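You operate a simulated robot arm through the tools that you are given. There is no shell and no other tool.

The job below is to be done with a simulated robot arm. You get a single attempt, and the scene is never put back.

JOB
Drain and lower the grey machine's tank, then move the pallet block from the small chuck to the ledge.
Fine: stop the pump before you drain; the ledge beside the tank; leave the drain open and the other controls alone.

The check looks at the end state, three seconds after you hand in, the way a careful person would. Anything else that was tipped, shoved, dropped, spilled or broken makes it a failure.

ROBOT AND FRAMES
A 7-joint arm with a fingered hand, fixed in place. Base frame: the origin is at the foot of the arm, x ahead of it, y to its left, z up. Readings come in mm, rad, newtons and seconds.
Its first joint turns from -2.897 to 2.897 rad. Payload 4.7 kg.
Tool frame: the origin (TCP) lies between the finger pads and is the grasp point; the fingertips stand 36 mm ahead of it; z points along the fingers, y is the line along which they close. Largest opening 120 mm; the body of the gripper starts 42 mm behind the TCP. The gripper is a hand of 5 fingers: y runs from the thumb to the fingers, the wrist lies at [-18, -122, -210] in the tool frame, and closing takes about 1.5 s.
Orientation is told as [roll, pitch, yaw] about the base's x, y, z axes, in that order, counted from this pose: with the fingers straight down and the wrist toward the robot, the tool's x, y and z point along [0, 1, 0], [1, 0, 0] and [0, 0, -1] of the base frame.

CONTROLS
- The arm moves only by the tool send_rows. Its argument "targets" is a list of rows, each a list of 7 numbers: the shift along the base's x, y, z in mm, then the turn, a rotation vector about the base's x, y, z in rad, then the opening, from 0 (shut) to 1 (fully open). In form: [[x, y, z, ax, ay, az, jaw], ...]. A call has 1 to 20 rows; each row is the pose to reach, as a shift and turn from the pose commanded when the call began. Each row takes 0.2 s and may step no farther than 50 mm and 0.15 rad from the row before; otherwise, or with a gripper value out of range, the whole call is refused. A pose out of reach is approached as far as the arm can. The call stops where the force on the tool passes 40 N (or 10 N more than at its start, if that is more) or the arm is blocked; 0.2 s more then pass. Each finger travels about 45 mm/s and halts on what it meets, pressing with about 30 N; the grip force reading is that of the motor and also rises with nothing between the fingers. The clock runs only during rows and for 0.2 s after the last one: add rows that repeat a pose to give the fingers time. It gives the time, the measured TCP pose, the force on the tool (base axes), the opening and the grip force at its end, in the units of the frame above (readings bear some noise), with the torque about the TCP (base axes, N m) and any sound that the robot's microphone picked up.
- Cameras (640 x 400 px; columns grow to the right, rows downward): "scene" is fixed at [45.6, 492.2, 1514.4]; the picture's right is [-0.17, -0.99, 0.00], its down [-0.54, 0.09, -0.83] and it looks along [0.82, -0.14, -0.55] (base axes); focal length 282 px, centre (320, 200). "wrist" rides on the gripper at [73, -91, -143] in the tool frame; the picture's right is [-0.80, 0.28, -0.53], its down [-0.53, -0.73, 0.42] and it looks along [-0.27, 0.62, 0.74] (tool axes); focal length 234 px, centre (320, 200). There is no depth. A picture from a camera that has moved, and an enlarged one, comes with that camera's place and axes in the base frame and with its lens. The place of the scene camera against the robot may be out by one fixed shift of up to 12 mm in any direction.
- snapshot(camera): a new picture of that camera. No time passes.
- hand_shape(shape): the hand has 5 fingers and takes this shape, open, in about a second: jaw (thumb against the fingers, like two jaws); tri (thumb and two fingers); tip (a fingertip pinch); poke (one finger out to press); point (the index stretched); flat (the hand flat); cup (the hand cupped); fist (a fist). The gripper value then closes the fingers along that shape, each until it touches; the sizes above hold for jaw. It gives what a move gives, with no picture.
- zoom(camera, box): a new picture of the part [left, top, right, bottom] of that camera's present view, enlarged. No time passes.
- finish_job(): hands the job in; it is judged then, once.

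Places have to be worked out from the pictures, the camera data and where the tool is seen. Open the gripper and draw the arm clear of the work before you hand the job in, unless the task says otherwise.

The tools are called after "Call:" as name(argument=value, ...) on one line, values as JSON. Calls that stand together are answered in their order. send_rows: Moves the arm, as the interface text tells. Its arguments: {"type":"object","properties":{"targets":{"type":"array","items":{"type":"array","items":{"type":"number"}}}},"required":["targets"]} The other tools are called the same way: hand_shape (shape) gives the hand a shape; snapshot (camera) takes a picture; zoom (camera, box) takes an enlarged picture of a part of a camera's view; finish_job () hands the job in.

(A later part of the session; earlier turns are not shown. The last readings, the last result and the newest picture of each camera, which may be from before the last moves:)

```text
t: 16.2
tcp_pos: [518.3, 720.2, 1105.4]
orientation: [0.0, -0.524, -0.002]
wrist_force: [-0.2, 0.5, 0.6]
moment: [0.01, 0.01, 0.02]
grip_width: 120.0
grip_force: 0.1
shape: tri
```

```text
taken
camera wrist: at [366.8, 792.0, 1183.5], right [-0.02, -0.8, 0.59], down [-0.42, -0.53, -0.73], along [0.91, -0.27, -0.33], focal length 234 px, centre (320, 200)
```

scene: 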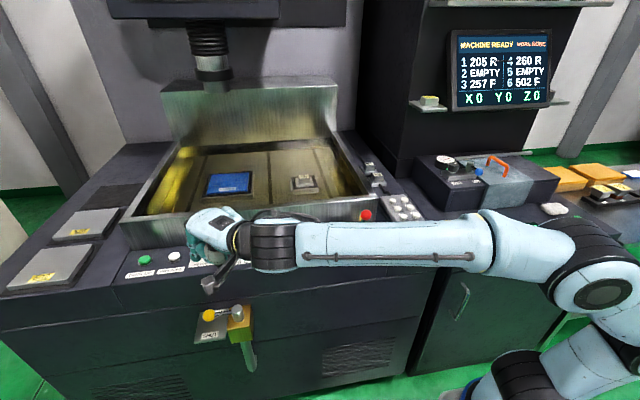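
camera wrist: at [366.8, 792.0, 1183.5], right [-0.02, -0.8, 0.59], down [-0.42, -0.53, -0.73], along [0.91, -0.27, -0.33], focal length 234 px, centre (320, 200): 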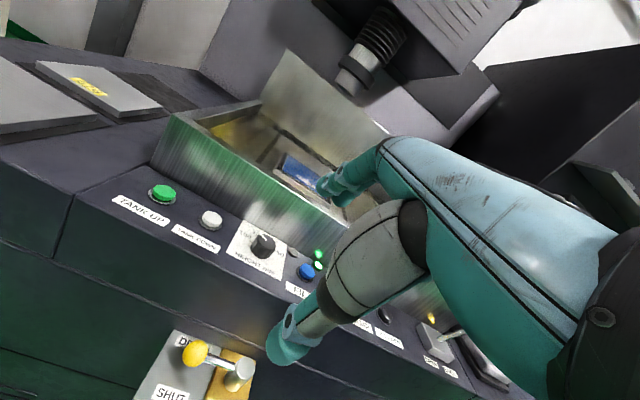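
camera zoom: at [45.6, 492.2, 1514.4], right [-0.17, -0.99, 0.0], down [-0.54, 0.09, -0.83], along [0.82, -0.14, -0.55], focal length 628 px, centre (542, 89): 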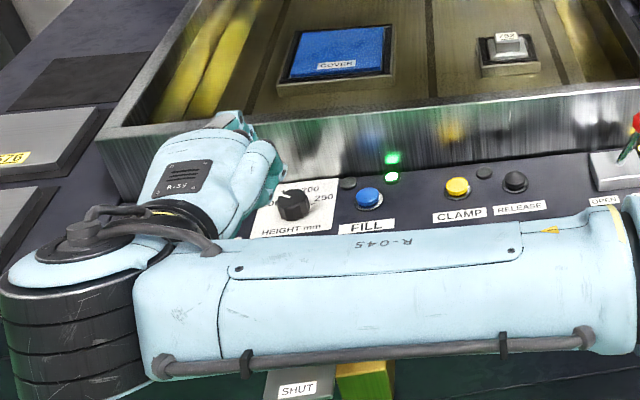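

The tri hand is fully open and the wrist camera sees the valve well. I'll enlarge it to refine the ball and pivot positions.

Call:
zoom(camera="wrist", box=[120, 310, 270, 400])

Call:
zoom(camera="wrist", box=[250, 150, 450, 380])

```text
4.27 times, centred on (195, 355) of wrist
camera zoom: at [366.8, 792.0, 1183.5], right [-0.02, -0.8, 0.59], down [-0.42, -0.53, -0.73], along [0.91, -0.27, -0.33], focal length 999 px, centre (853, -461)
```

zoom: 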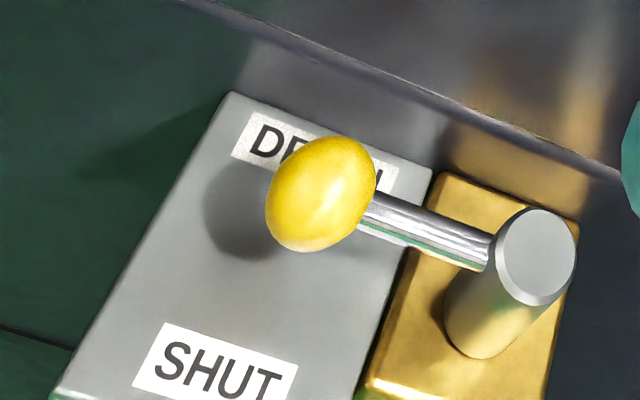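

```text
1.74 times, centred on (350, 265) of wrist
camera zoom: at [366.8, 792.0, 1183.5], right [-0.02, -0.8, 0.59], down [-0.42, -0.53, -0.73], along [0.91, -0.27, -0.33], focal length 407 px, centre (268, 87)
```

zoom: 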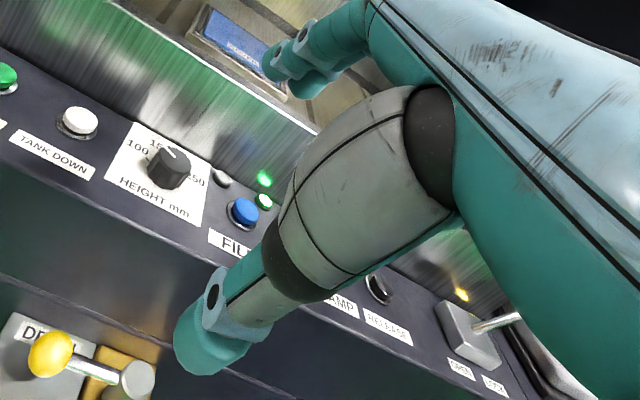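

Triangulating the two wrist views gives the ball at (588, 725, 797), the pivot axis at (585.5, 649), the plate about 40 mm lower, and the face at x ≈ 630. I'll part-close the hand to about 54 mm and descend to a pre-grasp pose 90 mm back along the tool axis.

Call:
send_rows(targets=[[2, 1, -40, 0, 0, 0, 0.45], [4, 3, -80, 0, 0, 0, 0.45], [6, 4, -120, 0, 0, 0, 0.45], [9, 5, -160, 0, 0, 0, 0.45], [11, 6, -205, 0, 0, 0, 0.45], [11, 6, -205, 0, 0, 0, 0.45]])

Call:
snapshot(camera="wrist")

Call:
snapshot(camera="scene")

```text
t: 17.6
tcp_pos: [533.3, 725.3, 902.1]
orientation: [0.0, -0.523, -0.002]
wrist_force: [0.1, 0.1, -0.3]
moment: [0.03, -0.02, -0.02]
grip_width: 54.3
grip_force: 0.1
shape: tri
```

```text
taken
camera wrist: at [381.6, 798.0, 980.7], right [-0.02, -0.8, 0.59], down [-0.42, -0.53, -0.73], along [0.91, -0.27, -0.33], focal length 234 px, centre (320, 200)
```

wrist: 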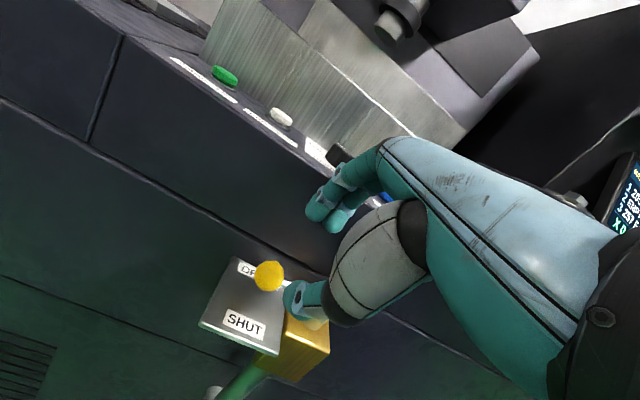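

```text
taken
```

scene: 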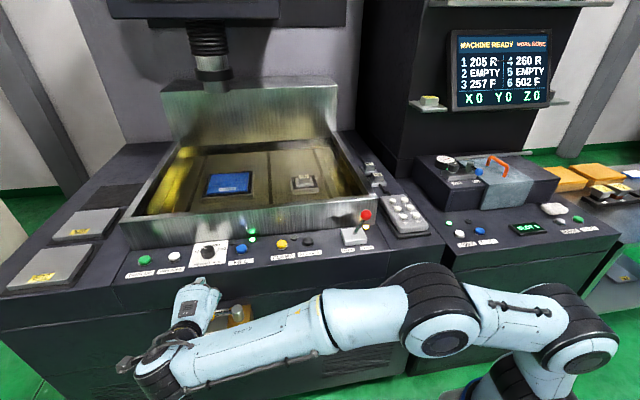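

The ball is confirmed at (587, 726, 796) and the plate at z of about 763. To clear both the face and the plate, I'll turn the hand 45° about its own axis, narrow it to 46 mm, and hold 80 mm back from the grasp pose.

Call:
send_rows(targets=[[-1, 1, -3, -0.0656, 0, 0.1132, 0.385], [-2, 2, -6, -0.1311, 0, 0.2264, 0.385], [-3, 3, -9, -0.1967, 0, 0.3397, 0.385], [-5, 4, -12, -0.2623, 0, 0.4529, 0.385], [-6, 5, -15, -0.3278, 0, 0.5661, 0.385], [-7, 5, -17, -0.3934, 0, 0.6793, 0.385], [-7, 5, -17, -0.3934, 0, 0.6793, 0.385]])

Call:
snapshot(camera="wrist")

Call:
zoom(camera="scene", box=[130, 240, 310, 380])

```text
t: 19.2
tcp_pos: [524.2, 731.0, 883.4]
orientation: [-0.391, -0.358, 0.857]
wrist_force: [-0.5, -0.2, 0.3]
moment: [0.02, 0.03, 0.01]
grip_width: 46.7
grip_force: 0.0
shape: tri
```

```text
taken
camera wrist: at [350.3, 717.7, 950.0], right [0.4, -0.37, 0.84], down [0.09, -0.89, -0.44], along [0.91, 0.25, -0.33], focal length 234 px, centre (320, 200)
```

wrist: 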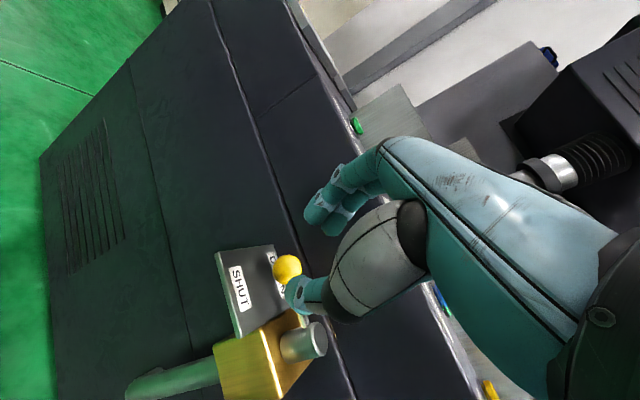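

```text
2.86 times, centred on (220, 310) of scene
camera zoom: at [45.6, 492.2, 1514.4], right [-0.17, -0.99, 0.0], down [-0.54, 0.09, -0.83], along [0.82, -0.14, -0.55], focal length 807 px, centre (606, -114)
```

zoom: 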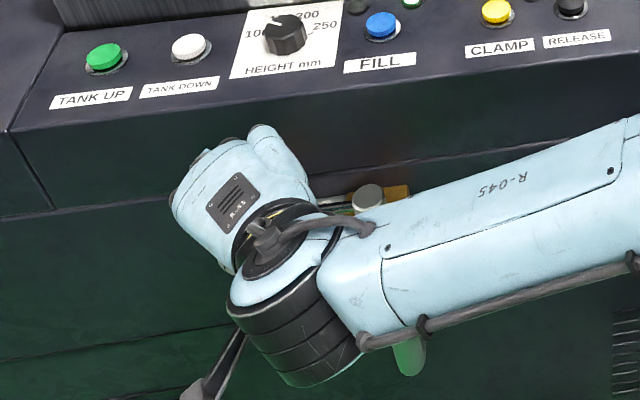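

The ball sits between the thumb and the two fingers in the wrist view. I'll advance 50 mm along the tool axis and check.

Call:
send_rows(targets=[[9, 0, -14, 0, 0, 0, 0.385], [18, -1, -29, 0, 0, 0, 0.385], [26, -1, -42, 0, 0, 0, 0.385]])

Call:
snapshot(camera="wrist")

Call:
zoom(camera="wrist", box=[230, 170, 390, 340])

```text
t: 20.0
tcp_pos: [549.6, 728.6, 841.7]
orientation: [-0.388, -0.362, 0.856]
wrist_force: [0.0, -1.1, -0.2]
moment: [-0.02, 0.01, -0.01]
grip_width: 46.5
grip_force: 0.0
shape: tri
```

```text
taken
camera wrist: at [376.2, 715.8, 908.0], right [0.4, -0.37, 0.84], down [0.09, -0.89, -0.44], along [0.91, 0.25, -0.32], focal length 234 px, centre (320, 200)
```

wrist: 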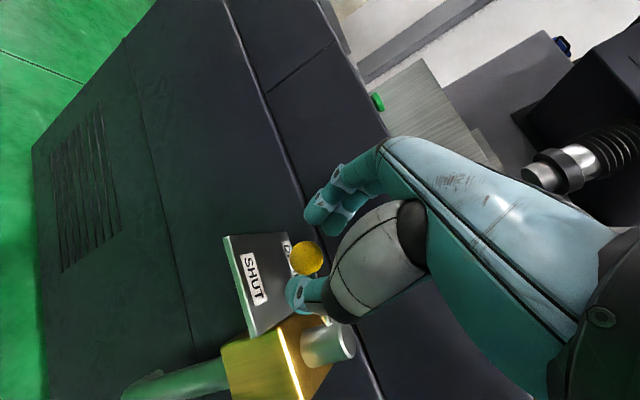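

```text
2.35 times, centred on (310, 255) of wrist
camera zoom: at [376.2, 715.8, 908.0], right [0.4, -0.37, 0.84], down [0.09, -0.89, -0.44], along [0.91, 0.25, -0.32], focal length 551 px, centre (344, 71)
```

zoom: 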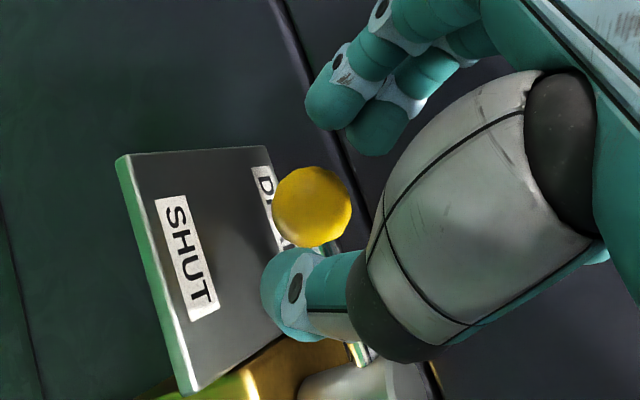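

Alignment is good, with the ball at (588, 727, 796). I'll advance the last 30 mm carefully.

Call:
send_rows(targets=[[5, 0, -8, 0, 0, 0, 0.385], [10, 1, -16, 0, 0, 0, 0.385], [14, 1, -22, 0, 0, 0, 0.385], [17, 1, -26, 0, 0, 0, 0.385]])

Call:
snapshot(camera="wrist")

Call:
zoom(camera="wrist", box=[230, 170, 390, 340])

```text
t: 21.0
tcp_pos: [567.0, 731.6, 815.0]
orientation: [-0.389, -0.36, 0.855]
wrist_force: [-0.4, -0.4, -0.1]
moment: [-0.02, 0.03, -0.03]
grip_width: 46.6
grip_force: 0.0
shape: tri
```

```text
taken
camera wrist: at [393.9, 717.8, 881.8], right [0.4, -0.37, 0.84], down [0.09, -0.89, -0.44], along [0.91, 0.25, -0.33], focal length 234 px, centre (320, 200)
```

wrist: 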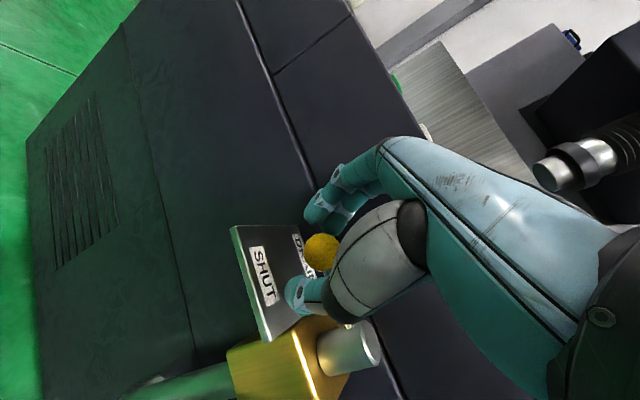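

```text
2.35 times, centred on (310, 255) of wrist
camera zoom: at [393.9, 717.8, 881.8], right [0.4, -0.37, 0.84], down [0.09, -0.89, -0.44], along [0.91, 0.25, -0.33], focal length 551 px, centre (344, 71)
```

zoom: 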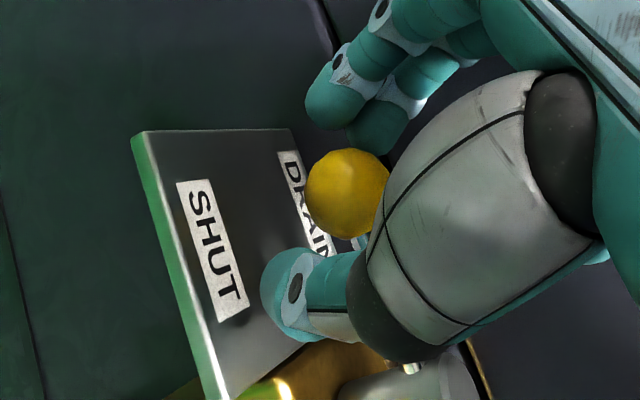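

The ball projects exactly where I want it in the grip. Now I'll close the fingers gently on it.

Call:
send_rows(targets=[[0, 0, 0, 0, 0, 0, 0.3], [0, 0, 0, 0, 0, 0, 0.2], [0, 0, 0, 0, 0, 0, 0.2], [0, 0, 0, 0, 0, 0, 0.2]])

Call:
zoom(camera="wrist", box=[230, 170, 390, 340])

```text
t: 22.0
tcp_pos: [566.4, 731.7, 815.2]
orientation: [-0.389, -0.36, 0.856]
wrist_force: [0.5, 2.8, 3.3]
moment: [0.04, -0.06, 0.11]
grip_width: 25.1
grip_force: 0.0
shape: tri
```

```text
2.35 times, centred on (310, 255) of wrist
camera zoom: at [393.7, 718.0, 882.4], right [0.4, -0.37, 0.84], down [0.09, -0.89, -0.44], along [0.91, 0.25, -0.32], focal length 551 px, centre (344, 71)
```

zoom: 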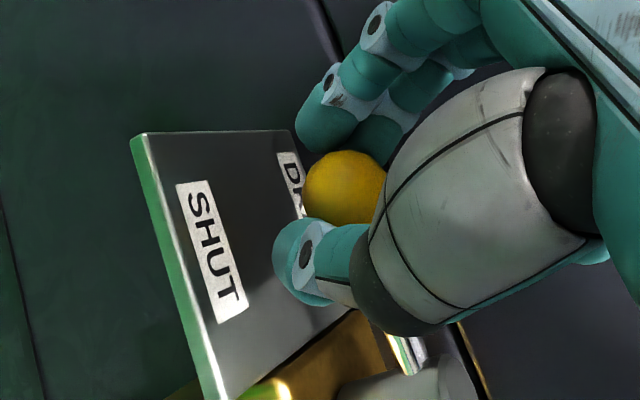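

The opening is down to 25 mm with only a light touch. I'll keep closing to see whether the fingers clamp the ball.

Call:
send_rows(targets=[[0, 0, 0, 0, 0, 0, 0.1], [0, 0, 0, 0, 0, 0, 0.0], [0, 0, 0, 0, 0, 0, 0.0]])

Call:
zoom(camera="wrist", box=[230, 170, 390, 340])

```text
t: 22.8
tcp_pos: [566.4, 730.6, 815.3]
orientation: [-0.39, -0.359, 0.855]
wrist_force: [0.4, 2.7, -4.1]
moment: [0.0, -0.01, 0.1]
grip_width: 20.5
grip_force: 30.1
shape: tri
```

```text
2.35 times, centred on (310, 255) of wrist
camera zoom: at [393.9, 717.9, 881.1], right [0.4, -0.37, 0.84], down [0.09, -0.9, -0.44], along [0.91, 0.25, -0.33], focal length 551 px, centre (344, 71)
```

zoom: 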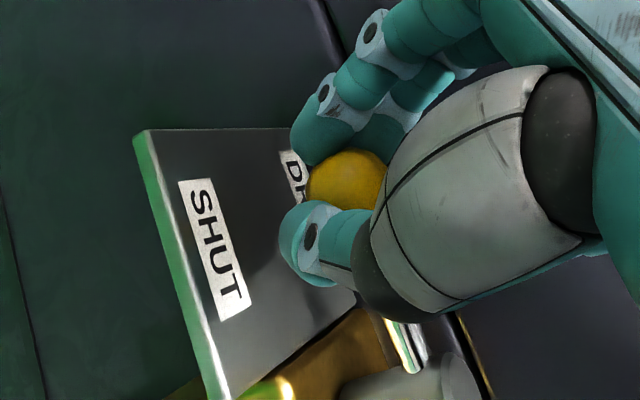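

The grip force is 30 N at 20.5 mm, so the ball is held. I'll start rotating about the pivot at (585.5, 649), counter-clockwise, pulling the lever away from the machine, a little at first to feel the load.

Call:
send_rows(targets=[[-4.1, -1.0, 0, 0, 0, 0.05, 0], [-8.1, -2.3, 0, 0, 0, 0.1, 0], [-12.1, -3.7, 0, 0, 0, 0.15, 0], [-15.9, -5.4, 0, 0, 0, 0.2, 0]])

Call:
zoom(camera="wrist", box=[200, 170, 400, 380])

```text
t: 23.8
tcp_pos: [551.4, 726.2, 814.4]
orientation: [-0.386, -0.359, 1.055]
wrist_force: [0.8, -0.1, -9.0]
moment: [-0.09, 0.05, 0.02]
grip_width: 20.1
grip_force: 30.4
shape: tri
```

```text
1.90 times, centred on (300, 275) of wrist
camera zoom: at [384.2, 678.3, 881.5], right [0.47, -0.28, 0.84], down [0.26, -0.86, -0.44], along [0.84, 0.43, -0.33], focal length 446 px, centre (358, 57)
```

zoom: 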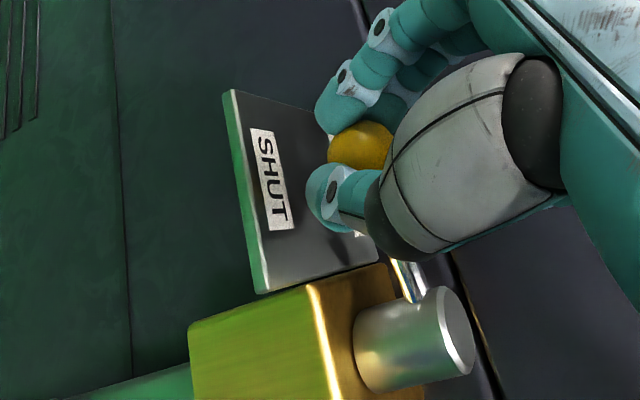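

The lever is following with little resistance and the ball is still gripped. I'll continue the arc to about 0.8 rad.

Call:
send_rows(targets=[[-7.5, -3.9, 0, 0, 0, 0.1, 0], [-14.5, -8.5, 0, 0, 0, 0.2, 0], [-21.1, -13.7, 0, 0, 0, 0.3, 0], [-27.1, -19.6, 0, 0, 0, 0.4, 0], [-32.5, -26.1, 0, 0, 0, 0.5, 0], [-37.2, -33.1, 0, 0, 0, 0.6, 0]])

Call:
snapshot(camera="wrist")

Call:
snapshot(camera="scene")

```text
t: 25.2
tcp_pos: [514.3, 693.4, 813.9]
orientation: [-0.387, -0.362, 1.656]
wrist_force: [5.7, -4.4, -4.5]
moment: [-0.15, -0.09, -0.16]
grip_width: 19.6
grip_force: 30.3
shape: tri
```

```text
taken
camera wrist: at [403.0, 559.9, 880.7], right [0.55, 0.03, 0.84], down [0.7, -0.56, -0.44], along [0.46, 0.83, -0.32], focal length 234 px, centre (320, 200)
```

wrist: 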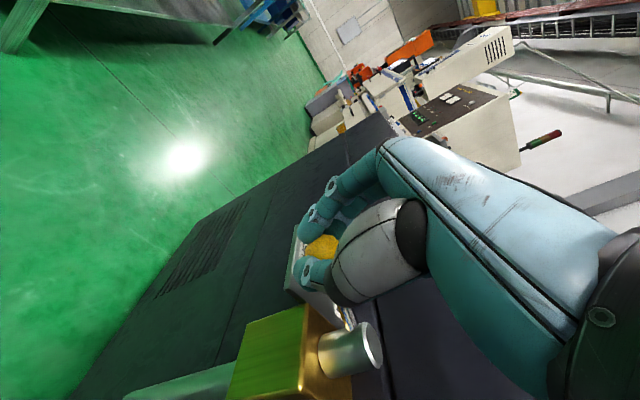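

```text
taken
```

scene: 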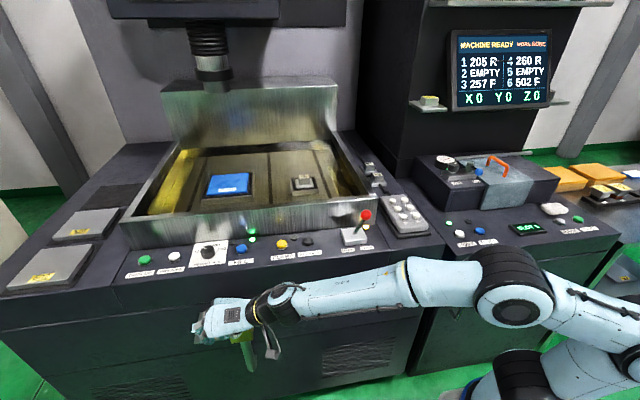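

The lever has turned about 0.8 rad with light forces. I'll continue along the arc, turning the hand a bit less so the wrist stays clear of the machine front.

Call:
send_rows(targets=[[-5, -7.3, 0, 0, 0, 0.06, 0], [-9.1, -15.2, 0, 0, 0, 0.12, 0], [-12.5, -23.5, 0, 0, 0, 0.18, 0], [-14.9, -32.2, 0, 0, 0, 0.24, 0], [-16.5, -41.2, 0, 0, 0, 0.3, 0]])

Call:
snapshot(camera="wrist")

Call:
zoom(camera="scene", box=[150, 250, 350, 390])

```text
t: 26.4
tcp_pos: [496.7, 651.3, 814.9]
orientation: [-0.387, -0.361, 1.957]
wrist_force: [-2.1, 1.6, -5.8]
moment: [-0.04, 0.04, 0.03]
grip_width: 18.6
grip_force: 29.7
shape: tri
```

```text
taken
camera wrist: at [428.7, 491.9, 881.8], right [0.51, 0.19, 0.84], down [0.84, -0.33, -0.44], along [0.19, 0.93, -0.33], focal length 234 px, centre (320, 200)
```

wrist: 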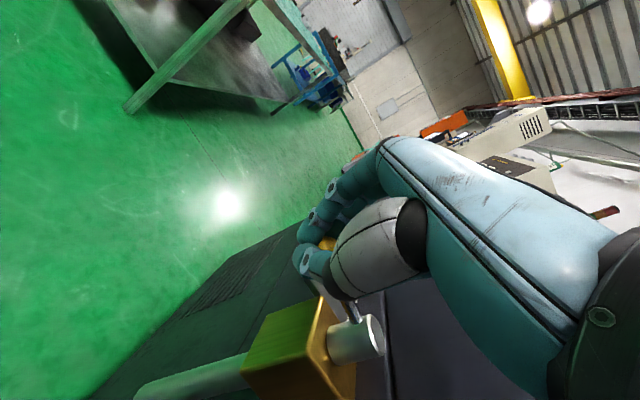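

```text
2.86 times, centred on (250, 320) of scene
camera zoom: at [45.6, 492.2, 1514.4], right [-0.17, -0.99, 0.0], down [-0.54, 0.09, -0.83], along [0.82, -0.14, -0.55], focal length 807 px, centre (520, -143)
```

zoom: 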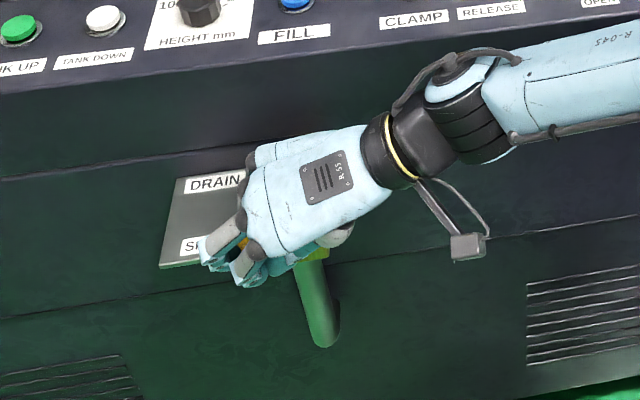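

The ball is still in the grip at about 1.35 rad. I'll finish the quarter turn.

Call:
send_rows(targets=[[-0.3, -4.5, 0, 0, 0, 0.03, 0], [-0.6, -9.1, 0, 0, 0, 0.06, 0], [-0.4, -13.7, 0, 0, 0, 0.09, 0], [-0.1, -18.3, 0, 0, 0, 0.12, 0]])

Call:
snapshot(camera="wrist")

Call:
snapshot(camera="scene")

Call:
zoom(camera="scene", box=[150, 250, 350, 390])

```text
t: 27.4
tcp_pos: [495.5, 634.6, 815.2]
orientation: [-0.387, -0.36, 2.078]
wrist_force: [-9.2, 2.4, -4.3]
moment: [0.05, 0.12, 0.28]
grip_width: 18.6
grip_force: 30.3
shape: tri
```

```text
taken
camera wrist: at [448.3, 467.3, 882.0], right [0.49, 0.25, 0.84], down [0.87, -0.22, -0.44], along [0.08, 0.94, -0.33], focal length 234 px, centre (320, 200)
```

wrist: 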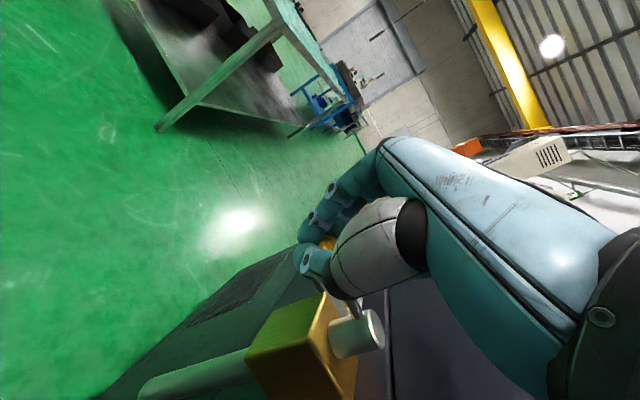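

```text
taken
```

scene: 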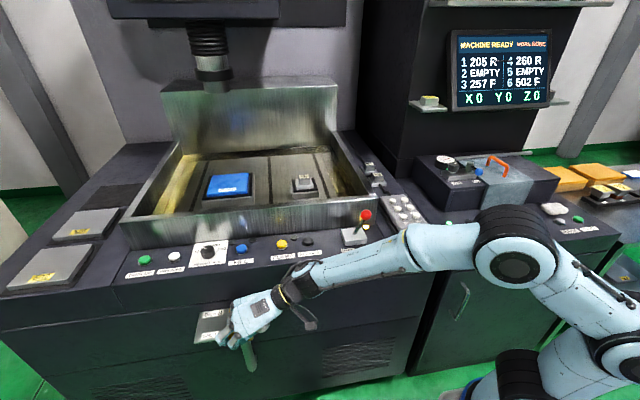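

```text
2.86 times, centred on (250, 320) of scene
camera zoom: at [45.6, 492.2, 1514.4], right [-0.17, -0.99, 0.0], down [-0.54, 0.09, -0.83], along [0.82, -0.14, -0.55], focal length 807 px, centre (520, -143)
```

zoom: 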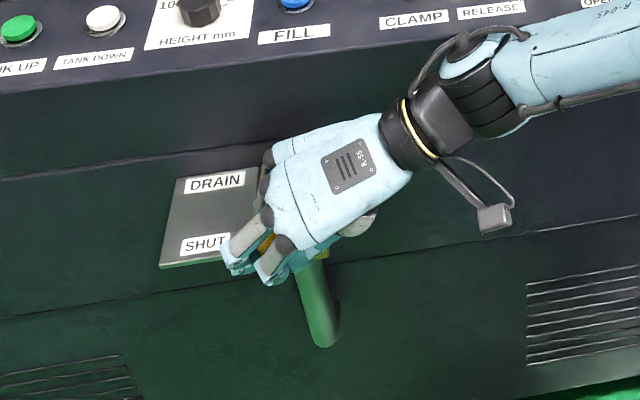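

The tank interior looks like it's draining. I'll check the tank and LEDs up close.

Call:
zoom(camera="scene", box=[110, 120, 400, 280])

Call:
zoom(camera="wrist", box=[230, 170, 430, 400])

```text
2.21 times, centred on (255, 200) of scene
camera zoom: at [45.6, 492.2, 1514.4], right [-0.17, -0.99, 0.0], down [-0.54, 0.09, -0.83], along [0.82, -0.14, -0.55], focal length 623 px, centre (463, 200)
```

zoom: 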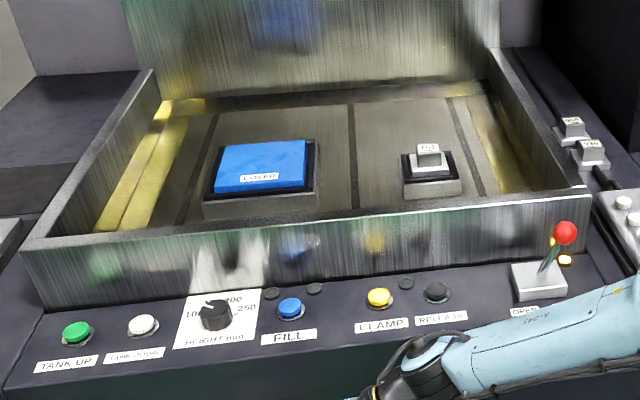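

```text
1.74 times, centred on (330, 285) of wrist
camera zoom: at [448.3, 467.3, 882.0], right [0.49, 0.25, 0.84], down [0.87, -0.22, -0.44], along [0.08, 0.94, -0.33], focal length 407 px, centre (303, 52)
```

zoom: 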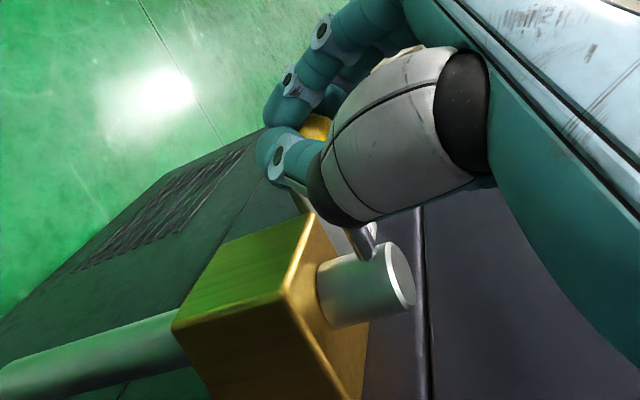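

Both FILL LEDs are off and the fluid is falling, so the drain is open. I'll push gently a little further to make sure the lever is at its open stop.

Call:
send_rows(targets=[[0.2, -2, 0, 0, 0, 0.01, 0], [0.4, -4, 0, 0, 0, 0.02, 0], [0.6, -6.5, 0, 0, 0, 0.03, 0]])

Call:
zoom(camera="wrist", box=[230, 170, 430, 400])

```text
t: 28.2
tcp_pos: [496.5, 626.0, 814.9]
orientation: [-0.388, -0.361, 2.107]
wrist_force: [-11.6, 1.1, -3.7]
moment: [0.03, 0.19, 0.4]
grip_width: 18.8
grip_force: 29.7
shape: tri
```

```text
1.74 times, centred on (330, 285) of wrist
camera zoom: at [454.1, 459.1, 882.0], right [0.48, 0.26, 0.84], down [0.88, -0.2, -0.44], along [0.05, 0.94, -0.33], focal length 407 px, centre (303, 52)
```

zoom: 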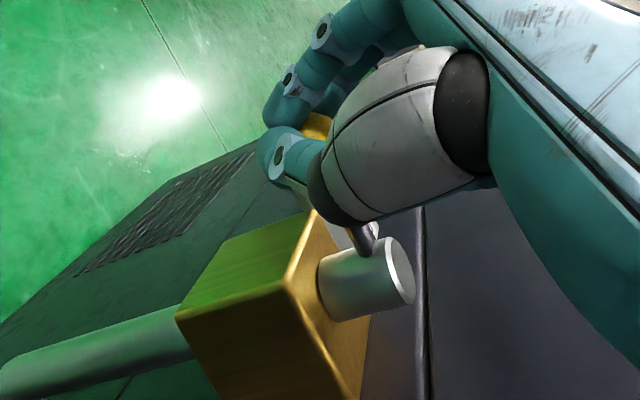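

The lever moves freely to about 94° with no stop felt yet. I'll release it, back off along the tool axis, and look at where the lever rests and whether the tank has drained.

Call:
send_rows(targets=[[0, 0, 0, 0, 0, 0, 0.3], [0, 0, 0, 0, 0, 0, 0.4], [0, 0, 0, 0, 0, 0, 0.4], [-3, -10, 17, 0, 0, 0, 0.4], [-6, -19, 35, 0, 0, 0, 0.4], [-10, -29, 52, 0, 0, 0, 0.4], [-14, -42, 80, 0, 0, 0, 0.4], [-18, -52, 110, 0, 0, 0, 0.4]])

Call:
snapshot(camera="wrist")

Call:
snapshot(camera="scene")

Call:
zoom(camera="scene", box=[170, 280, 310, 390])

```text
t: 30.0
tcp_pos: [480.6, 576.2, 926.6]
orientation: [-0.387, -0.361, 2.105]
wrist_force: [0.0, 0.1, 0.4]
moment: [0.02, 0.02, 0.0]
grip_width: 47.5
grip_force: 0.0
shape: tri
```

```text
taken
camera wrist: at [437.5, 407.7, 992.7], right [0.48, 0.26, 0.84], down [0.88, -0.2, -0.44], along [0.05, 0.94, -0.33], focal length 234 px, centre (320, 200)
```

wrist: 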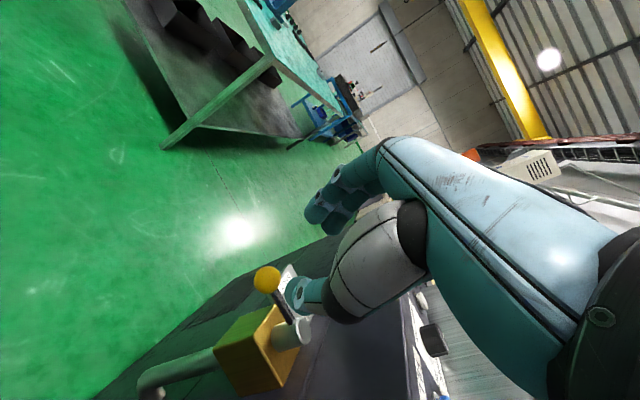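

```text
taken
```

scene: 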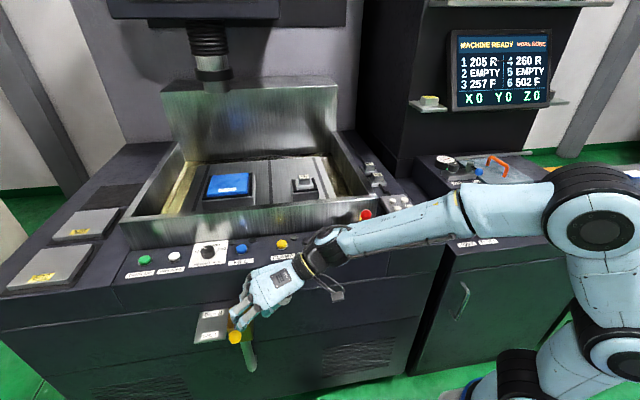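

```text
3.64 times, centred on (240, 335) of scene
camera zoom: at [45.6, 492.2, 1514.4], right [-0.17, -0.99, 0.0], down [-0.54, 0.09, -0.83], along [0.82, -0.14, -0.55], focal length 1027 px, centre (611, -291)
```

zoom: 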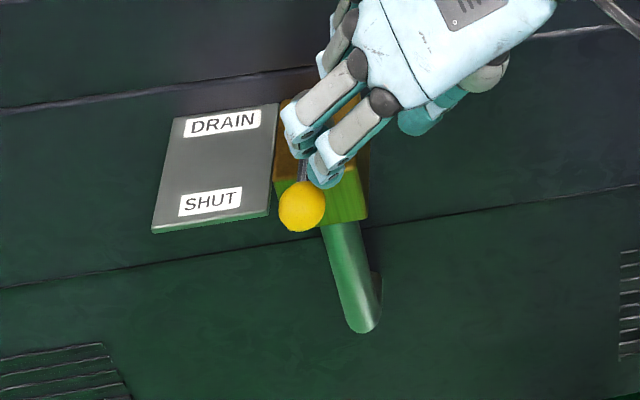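

The lever now points straight out, a full quarter turn to about (504, 643), and the tank is emptying. I'll raise the arm, unwind the wrist, and go to poke for the TANK DOWN button, which triangulates to about (705, 813, 921).

Call:
send_rows(targets=[[0, -5, 25, 0.0207, 0.0623, -0.1133, 0.4], [0, -5, 55, 0.0413, 0.1245, -0.2265, 0.4], [2, 0, 85, 0.062, 0.1868, -0.3398, 0.4], [5, 10, 115, 0.0827, 0.249, -0.4531, 0.4], [8, 20, 140, 0.1033, 0.3113, -0.5663, 0.4], [10, 30, 160, 0.124, 0.3735, -0.6796, 0.4]])

Call:
hand_shape(shape="poke")

Call:
send_rows(targets=[[20, 30, 0, 0, 0, -0.1, 1], [40, 60, 0, 0, 0, -0.2, 1], [60, 90, 0, 0, 0, -0.3, 1], [80, 120, 0, 0, 0, -0.395, 1]])

Call:
snapshot(camera="wrist")

Call:
snapshot(camera="scene")

```text
t: 31.4
tcp_pos: [489.5, 606.0, 1086.5]
orientation: [-0.001, -0.524, 1.247]
wrist_force: [-0.3, 0.2, 0.9]
moment: [-0.03, 0.0, 0.01]
grip_width: 47.5
grip_force: 0.1
shape: tri
```

```text
t: 32.3
tcp_pos: [488.7, 606.4, 1083.7]
orientation: [0.0, -0.524, 1.251]
wrist_force: [0.2, -0.8, 0.0]
moment: [0.03, -0.02, -0.01]
grip_width: 0.0
grip_force: 0.1
shape: poke
```

```text
t: 33.3
tcp_pos: [569.2, 726.9, 1085.6]
orientation: [0.002, -0.523, 0.852]
wrist_force: [-0.5, -0.6, 1.5]
moment: [-0.04, 0.02, 0.03]
grip_width: 0.1
grip_force: 0.0
shape: poke
out of reach, approached as far as the arm can: row 1
```

```text
taken
camera wrist: at [414.3, 659.8, 1165.0], right [0.59, -0.55, 0.59], down [0.12, -0.67, -0.73], along [0.8, 0.51, -0.33], focal length 234 px, centre (320, 200)
```

wrist: 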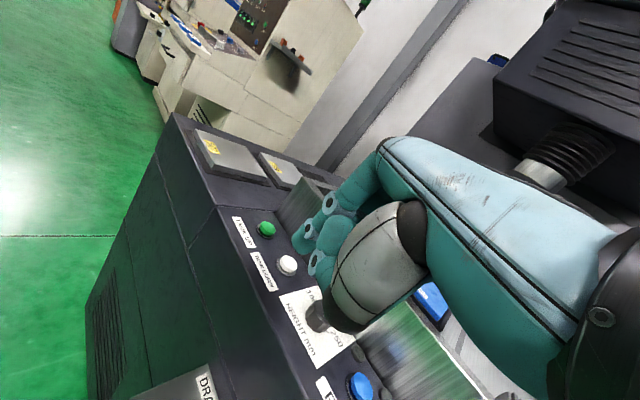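

```text
taken
```

scene: 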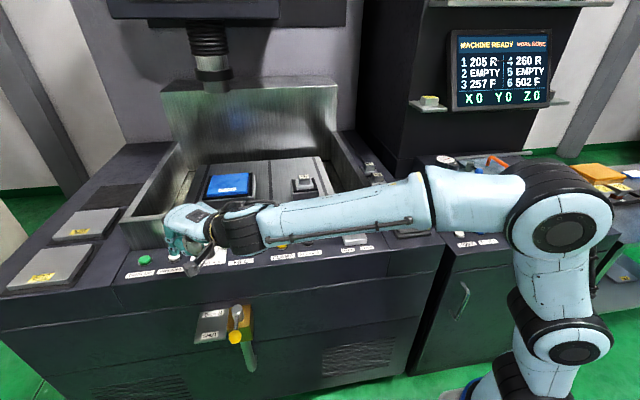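

The wrist view puts TANK DOWN at about (708, 813, 922). First I'll check that the tank is really empty before moving over the button.

Call:
zoom(camera="scene", box=[110, 120, 400, 280])

Call:
send_rows(targets=[[30, 16, -19, 0, 0, 0, 1], [60, 33, -38, 0, 0, 0, 1], [90, 49, -57, 0, 0, 0, 1], [120, 65, -75, 0, 0, 0, 1]])

Call:
snapshot(camera="wrist")

Call:
zoom(camera="scene", box=[100, 180, 260, 290])

```text
2.21 times, centred on (255, 200) of scene
camera zoom: at [45.6, 492.2, 1514.4], right [-0.17, -0.99, 0.0], down [-0.54, 0.09, -0.83], along [0.82, -0.14, -0.55], focal length 623 px, centre (463, 200)
```

zoom: 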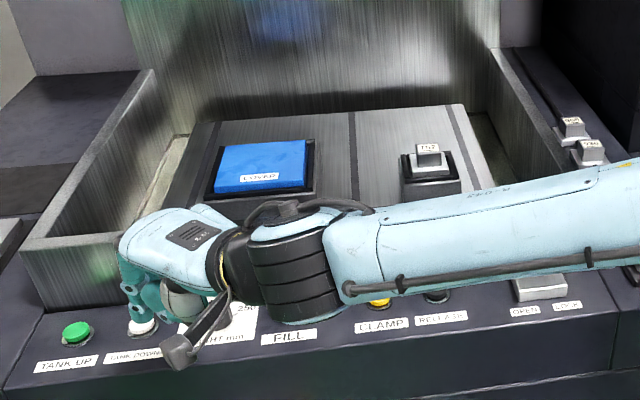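

```text
t: 34.3
tcp_pos: [687.2, 790.4, 1011.8]
orientation: [0.0, -0.525, 0.854]
wrist_force: [-0.3, -0.3, 0.8]
moment: [-0.04, 0.0, -0.03]
grip_width: 0.0
grip_force: 0.0
shape: poke
```

```text
taken
camera wrist: at [533.7, 724.3, 1089.8], right [0.59, -0.54, 0.59], down [0.12, -0.67, -0.73], along [0.8, 0.51, -0.33], focal length 234 px, centre (320, 200)
```

wrist: 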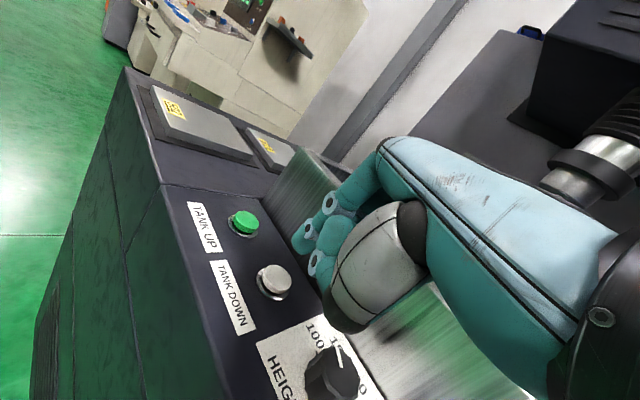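

```text
3.64 times, centred on (180, 235) of scene
camera zoom: at [45.6, 492.2, 1514.4], right [-0.17, -0.99, 0.0], down [-0.54, 0.09, -0.83], along [0.82, -0.14, -0.55], focal length 1027 px, centre (829, 73)
```

zoom: 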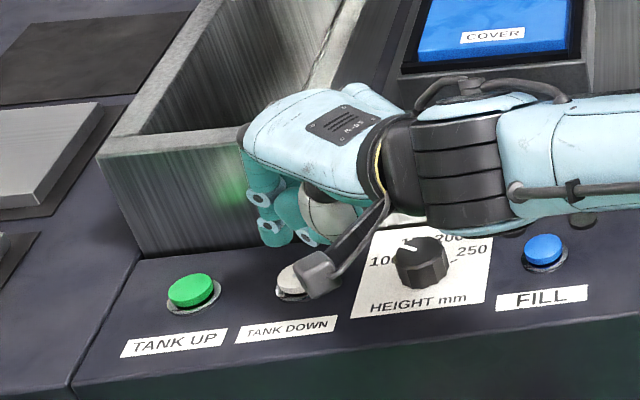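

The tank is empty and the tip is within a few millimetres of the TANK DOWN button at (705, 815). I'll descend to just above it, then press slowly.

Call:
send_rows(targets=[[2, 2, -20, 0, 0, 0, 1], [3, 3, -38, 0, 0, 0, 1], [3, 3, -46, 0, 0, 0, 1]])

Call:
snapshot(camera="wrist")

Call:
zoom(camera="scene", box=[120, 210, 220, 280])

```text
t: 35.1
tcp_pos: [690.9, 793.4, 964.2]
orientation: [0.001, -0.525, 0.855]
wrist_force: [0.6, -0.3, 0.4]
moment: [-0.03, -0.03, 0.0]
grip_width: 0.0
grip_force: 0.1
shape: poke
```

```text
taken
camera wrist: at [536.8, 726.9, 1043.5], right [0.59, -0.54, 0.59], down [0.12, -0.67, -0.73], along [0.8, 0.51, -0.33], focal length 234 px, centre (320, 200)
```

wrist: 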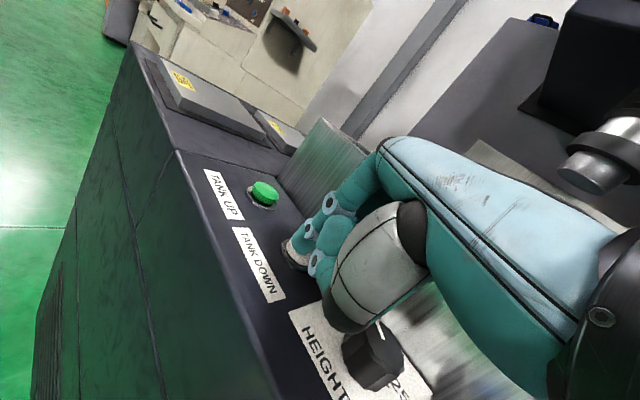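

```text
5.71 times, centred on (170, 245) of scene
camera zoom: at [45.6, 492.2, 1514.4], right [-0.17, -0.99, 0.0], down [-0.54, 0.09, -0.83], along [0.82, -0.14, -0.55], focal length 1614 px, centre (1177, -57)
```

zoom: 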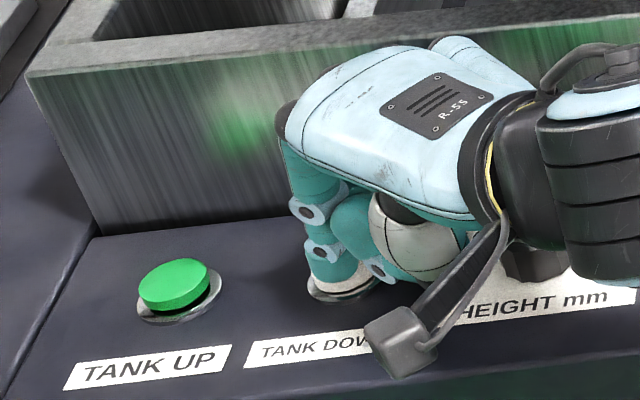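

Clearances look fine and the tip is over the TANK DOWN button. Pressing slowly now.

Call:
send_rows(targets=[[0, 0, -2, 0, 0, 0, 1], [0, 0, -4, 0, 0, 0, 1], [0, 0, -6, 0, 0, 0, 1], [0, 0, -7.5, 0, 0, 0, 1]])

Call:
zoom(camera="scene", box=[120, 210, 220, 280])

```text
t: 36.1
tcp_pos: [692.3, 792.0, 957.5]
orientation: [0.001, -0.523, 0.853]
wrist_force: [-0.8, -4.6, 7.5]
moment: [-0.03, -0.04, -0.08]
grip_width: 0.0
grip_force: 0.0
shape: poke
heard: click
```

```text
5.71 times, centred on (170, 245) of scene
camera zoom: at [45.6, 492.2, 1514.4], right [-0.17, -0.99, 0.0], down [-0.54, 0.09, -0.83], along [0.82, -0.14, -0.55], focal length 1614 px, centre (1177, -57)
```

zoom: 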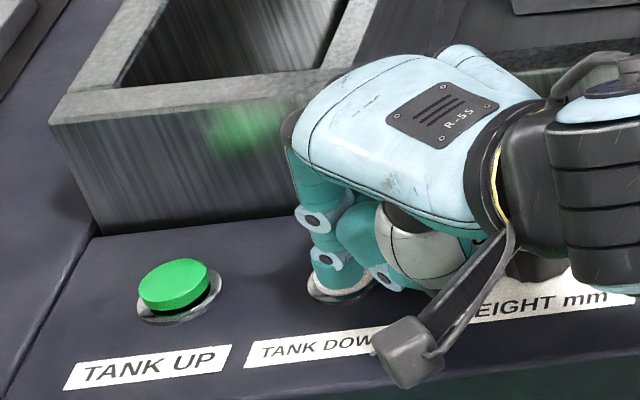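

A click sounded and the tank has started to lower. I'll hold the button for a couple of seconds and watch.

Call:
send_rows(targets=[[0, 0, 0, 0, 0, 0, 1], [0, 0, 0, 0, 0, 0, 1], [0, 0, 0, 0, 0, 0, 1], [0, 0, 0, 0, 0, 0, 1], [0, 0, 0, 0, 0, 0, 1], [0, 0, 0, 0, 0, 0, 1], [0, 0, 0, 0, 0, 0, 1], [0, 0, 0, 0, 0, 0, 1]])

Call:
snapshot(camera="scene")

```text
t: 37.9
tcp_pos: [691.7, 791.9, 958.4]
orientation: [-0.001, -0.524, 0.852]
wrist_force: [0.9, -5.5, 10.1]
moment: [0.0, -0.13, -0.08]
grip_width: 0.0
grip_force: 0.0
shape: poke
```

```text
taken
```

scene: 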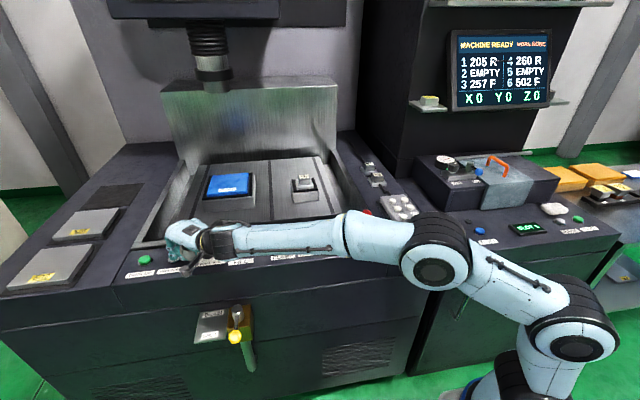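

The front wall has dropped to about panel level. I'll retract the finger upward and check whether the tank is fully lowered.

Call:
send_rows(targets=[[0, 0, 10, 0, 0, 0, 1], [0, 0, 35, 0, 0, 0, 1], [-5, -5, 70, 0, 0, 0, 1], [-20, -25, 105, 0, 0, 0, 1], [-50, -55, 125, 0, 0, 0, 1], [-80, -90, 135, 0, 0, 0, 1], [-105, -130, 140, 0, 0, 0, 1]])

Call:
snapshot(camera="scene")

Call:
zoom(camera="scene", box=[100, 110, 400, 290])

Call:
snapshot(camera="wrist")

```text
t: 39.5
tcp_pos: [585.7, 661.9, 1095.2]
orientation: [0.0, -0.522, 0.854]
wrist_force: [-0.5, -0.1, -1.4]
moment: [0.06, 0.0, 0.03]
grip_width: 0.0
grip_force: 0.0
shape: poke
```

```text
taken
```

scene: 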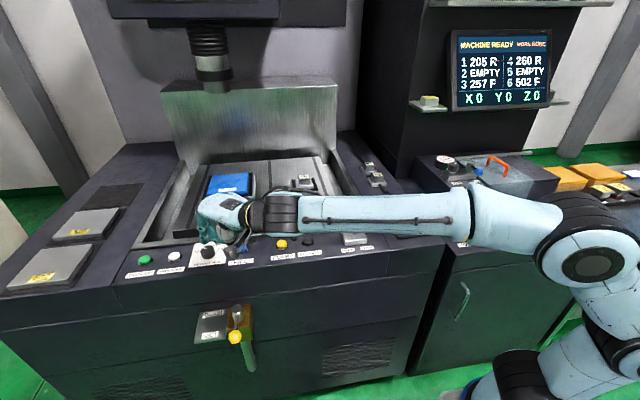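

```text
2.13 times, centred on (250, 200) of scene
camera zoom: at [45.6, 492.2, 1514.4], right [-0.17, -0.99, 0.0], down [-0.54, 0.09, -0.83], along [0.82, -0.14, -0.55], focal length 603 px, centre (469, 200)
```

zoom: 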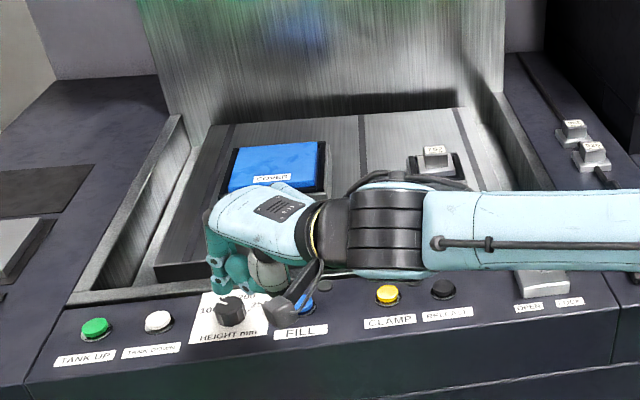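

```text
taken
camera wrist: at [431.6, 595.7, 1174.1], right [0.59, -0.54, 0.59], down [0.12, -0.67, -0.73], along [0.8, 0.51, -0.33], focal length 234 px, centre (320, 200)
```

wrist: 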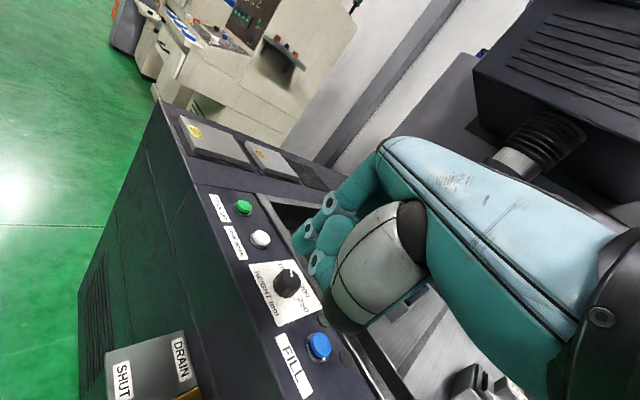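

The tank rim is now level with the panel. Next I'll raise the arm, straighten the tool, and move toward the right to look at the small chuck, the lever, and the ledge.

Call:
send_rows(targets=[[-5, -10, 35, -0.0789, 0.0689, 0, 1], [-10, -20, 70, -0.1578, 0.1378, 0, 1], [-10, -30, 110, -0.2366, 0.2066, 0, 1], [-10, -45, 150, -0.3155, 0.2755, 0, 1], [-10, -60, 190, -0.3944, 0.3444, 0, 1]])

Call:
send_rows(targets=[[20, -35, 2, 0, 0, -0.142, 1], [40, -70, 4, 0, 0, -0.284, 1], [60, -105, 6, 0, 0, -0.427, 1], [80, -140, 8, 0, 0, -0.569, 1], [100, -175, 10, 0, 0, -0.711, 1], [120, -200, 12, 0, 0, -0.853, 1]])

Call:
snapshot(camera="wrist")

Call:
snapshot(camera="scene")

```text
t: 40.7
tcp_pos: [574.4, 602.5, 1285.4]
orientation: [-0.001, 0.004, 0.856]
wrist_force: [0.4, 0.5, 0.1]
moment: [0.01, -0.01, 0.03]
grip_width: 0.2
grip_force: 0.0
shape: poke
```

```text
t: 42.1
tcp_pos: [697.9, 401.3, 1301.2]
orientation: [0.002, -0.001, -0.001]
wrist_force: [0.0, 0.2, -0.4]
moment: [-0.02, -0.04, -0.01]
grip_width: 0.0
grip_force: 0.2
shape: poke
```

```text
taken
camera wrist: at [605.3, 473.5, 1444.2], right [0.28, -0.8, 0.52], down [-0.73, -0.53, -0.43], along [0.62, -0.27, -0.74], focal length 234 px, centre (320, 200)
```

wrist: 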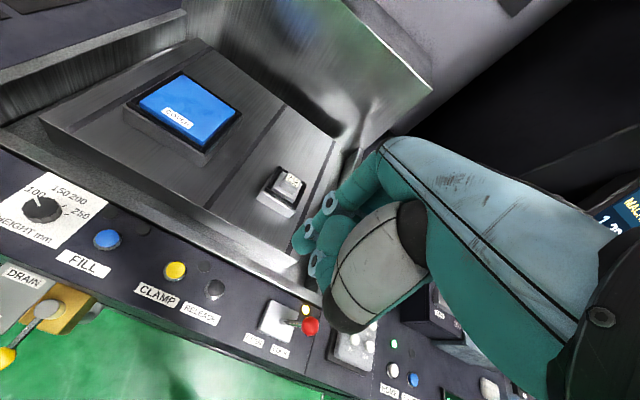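

```text
taken
```

scene: 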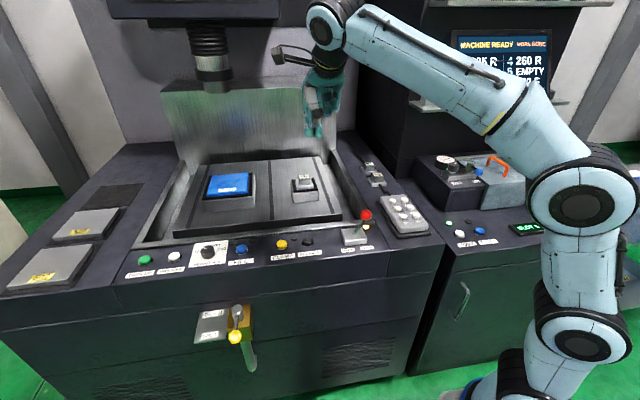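

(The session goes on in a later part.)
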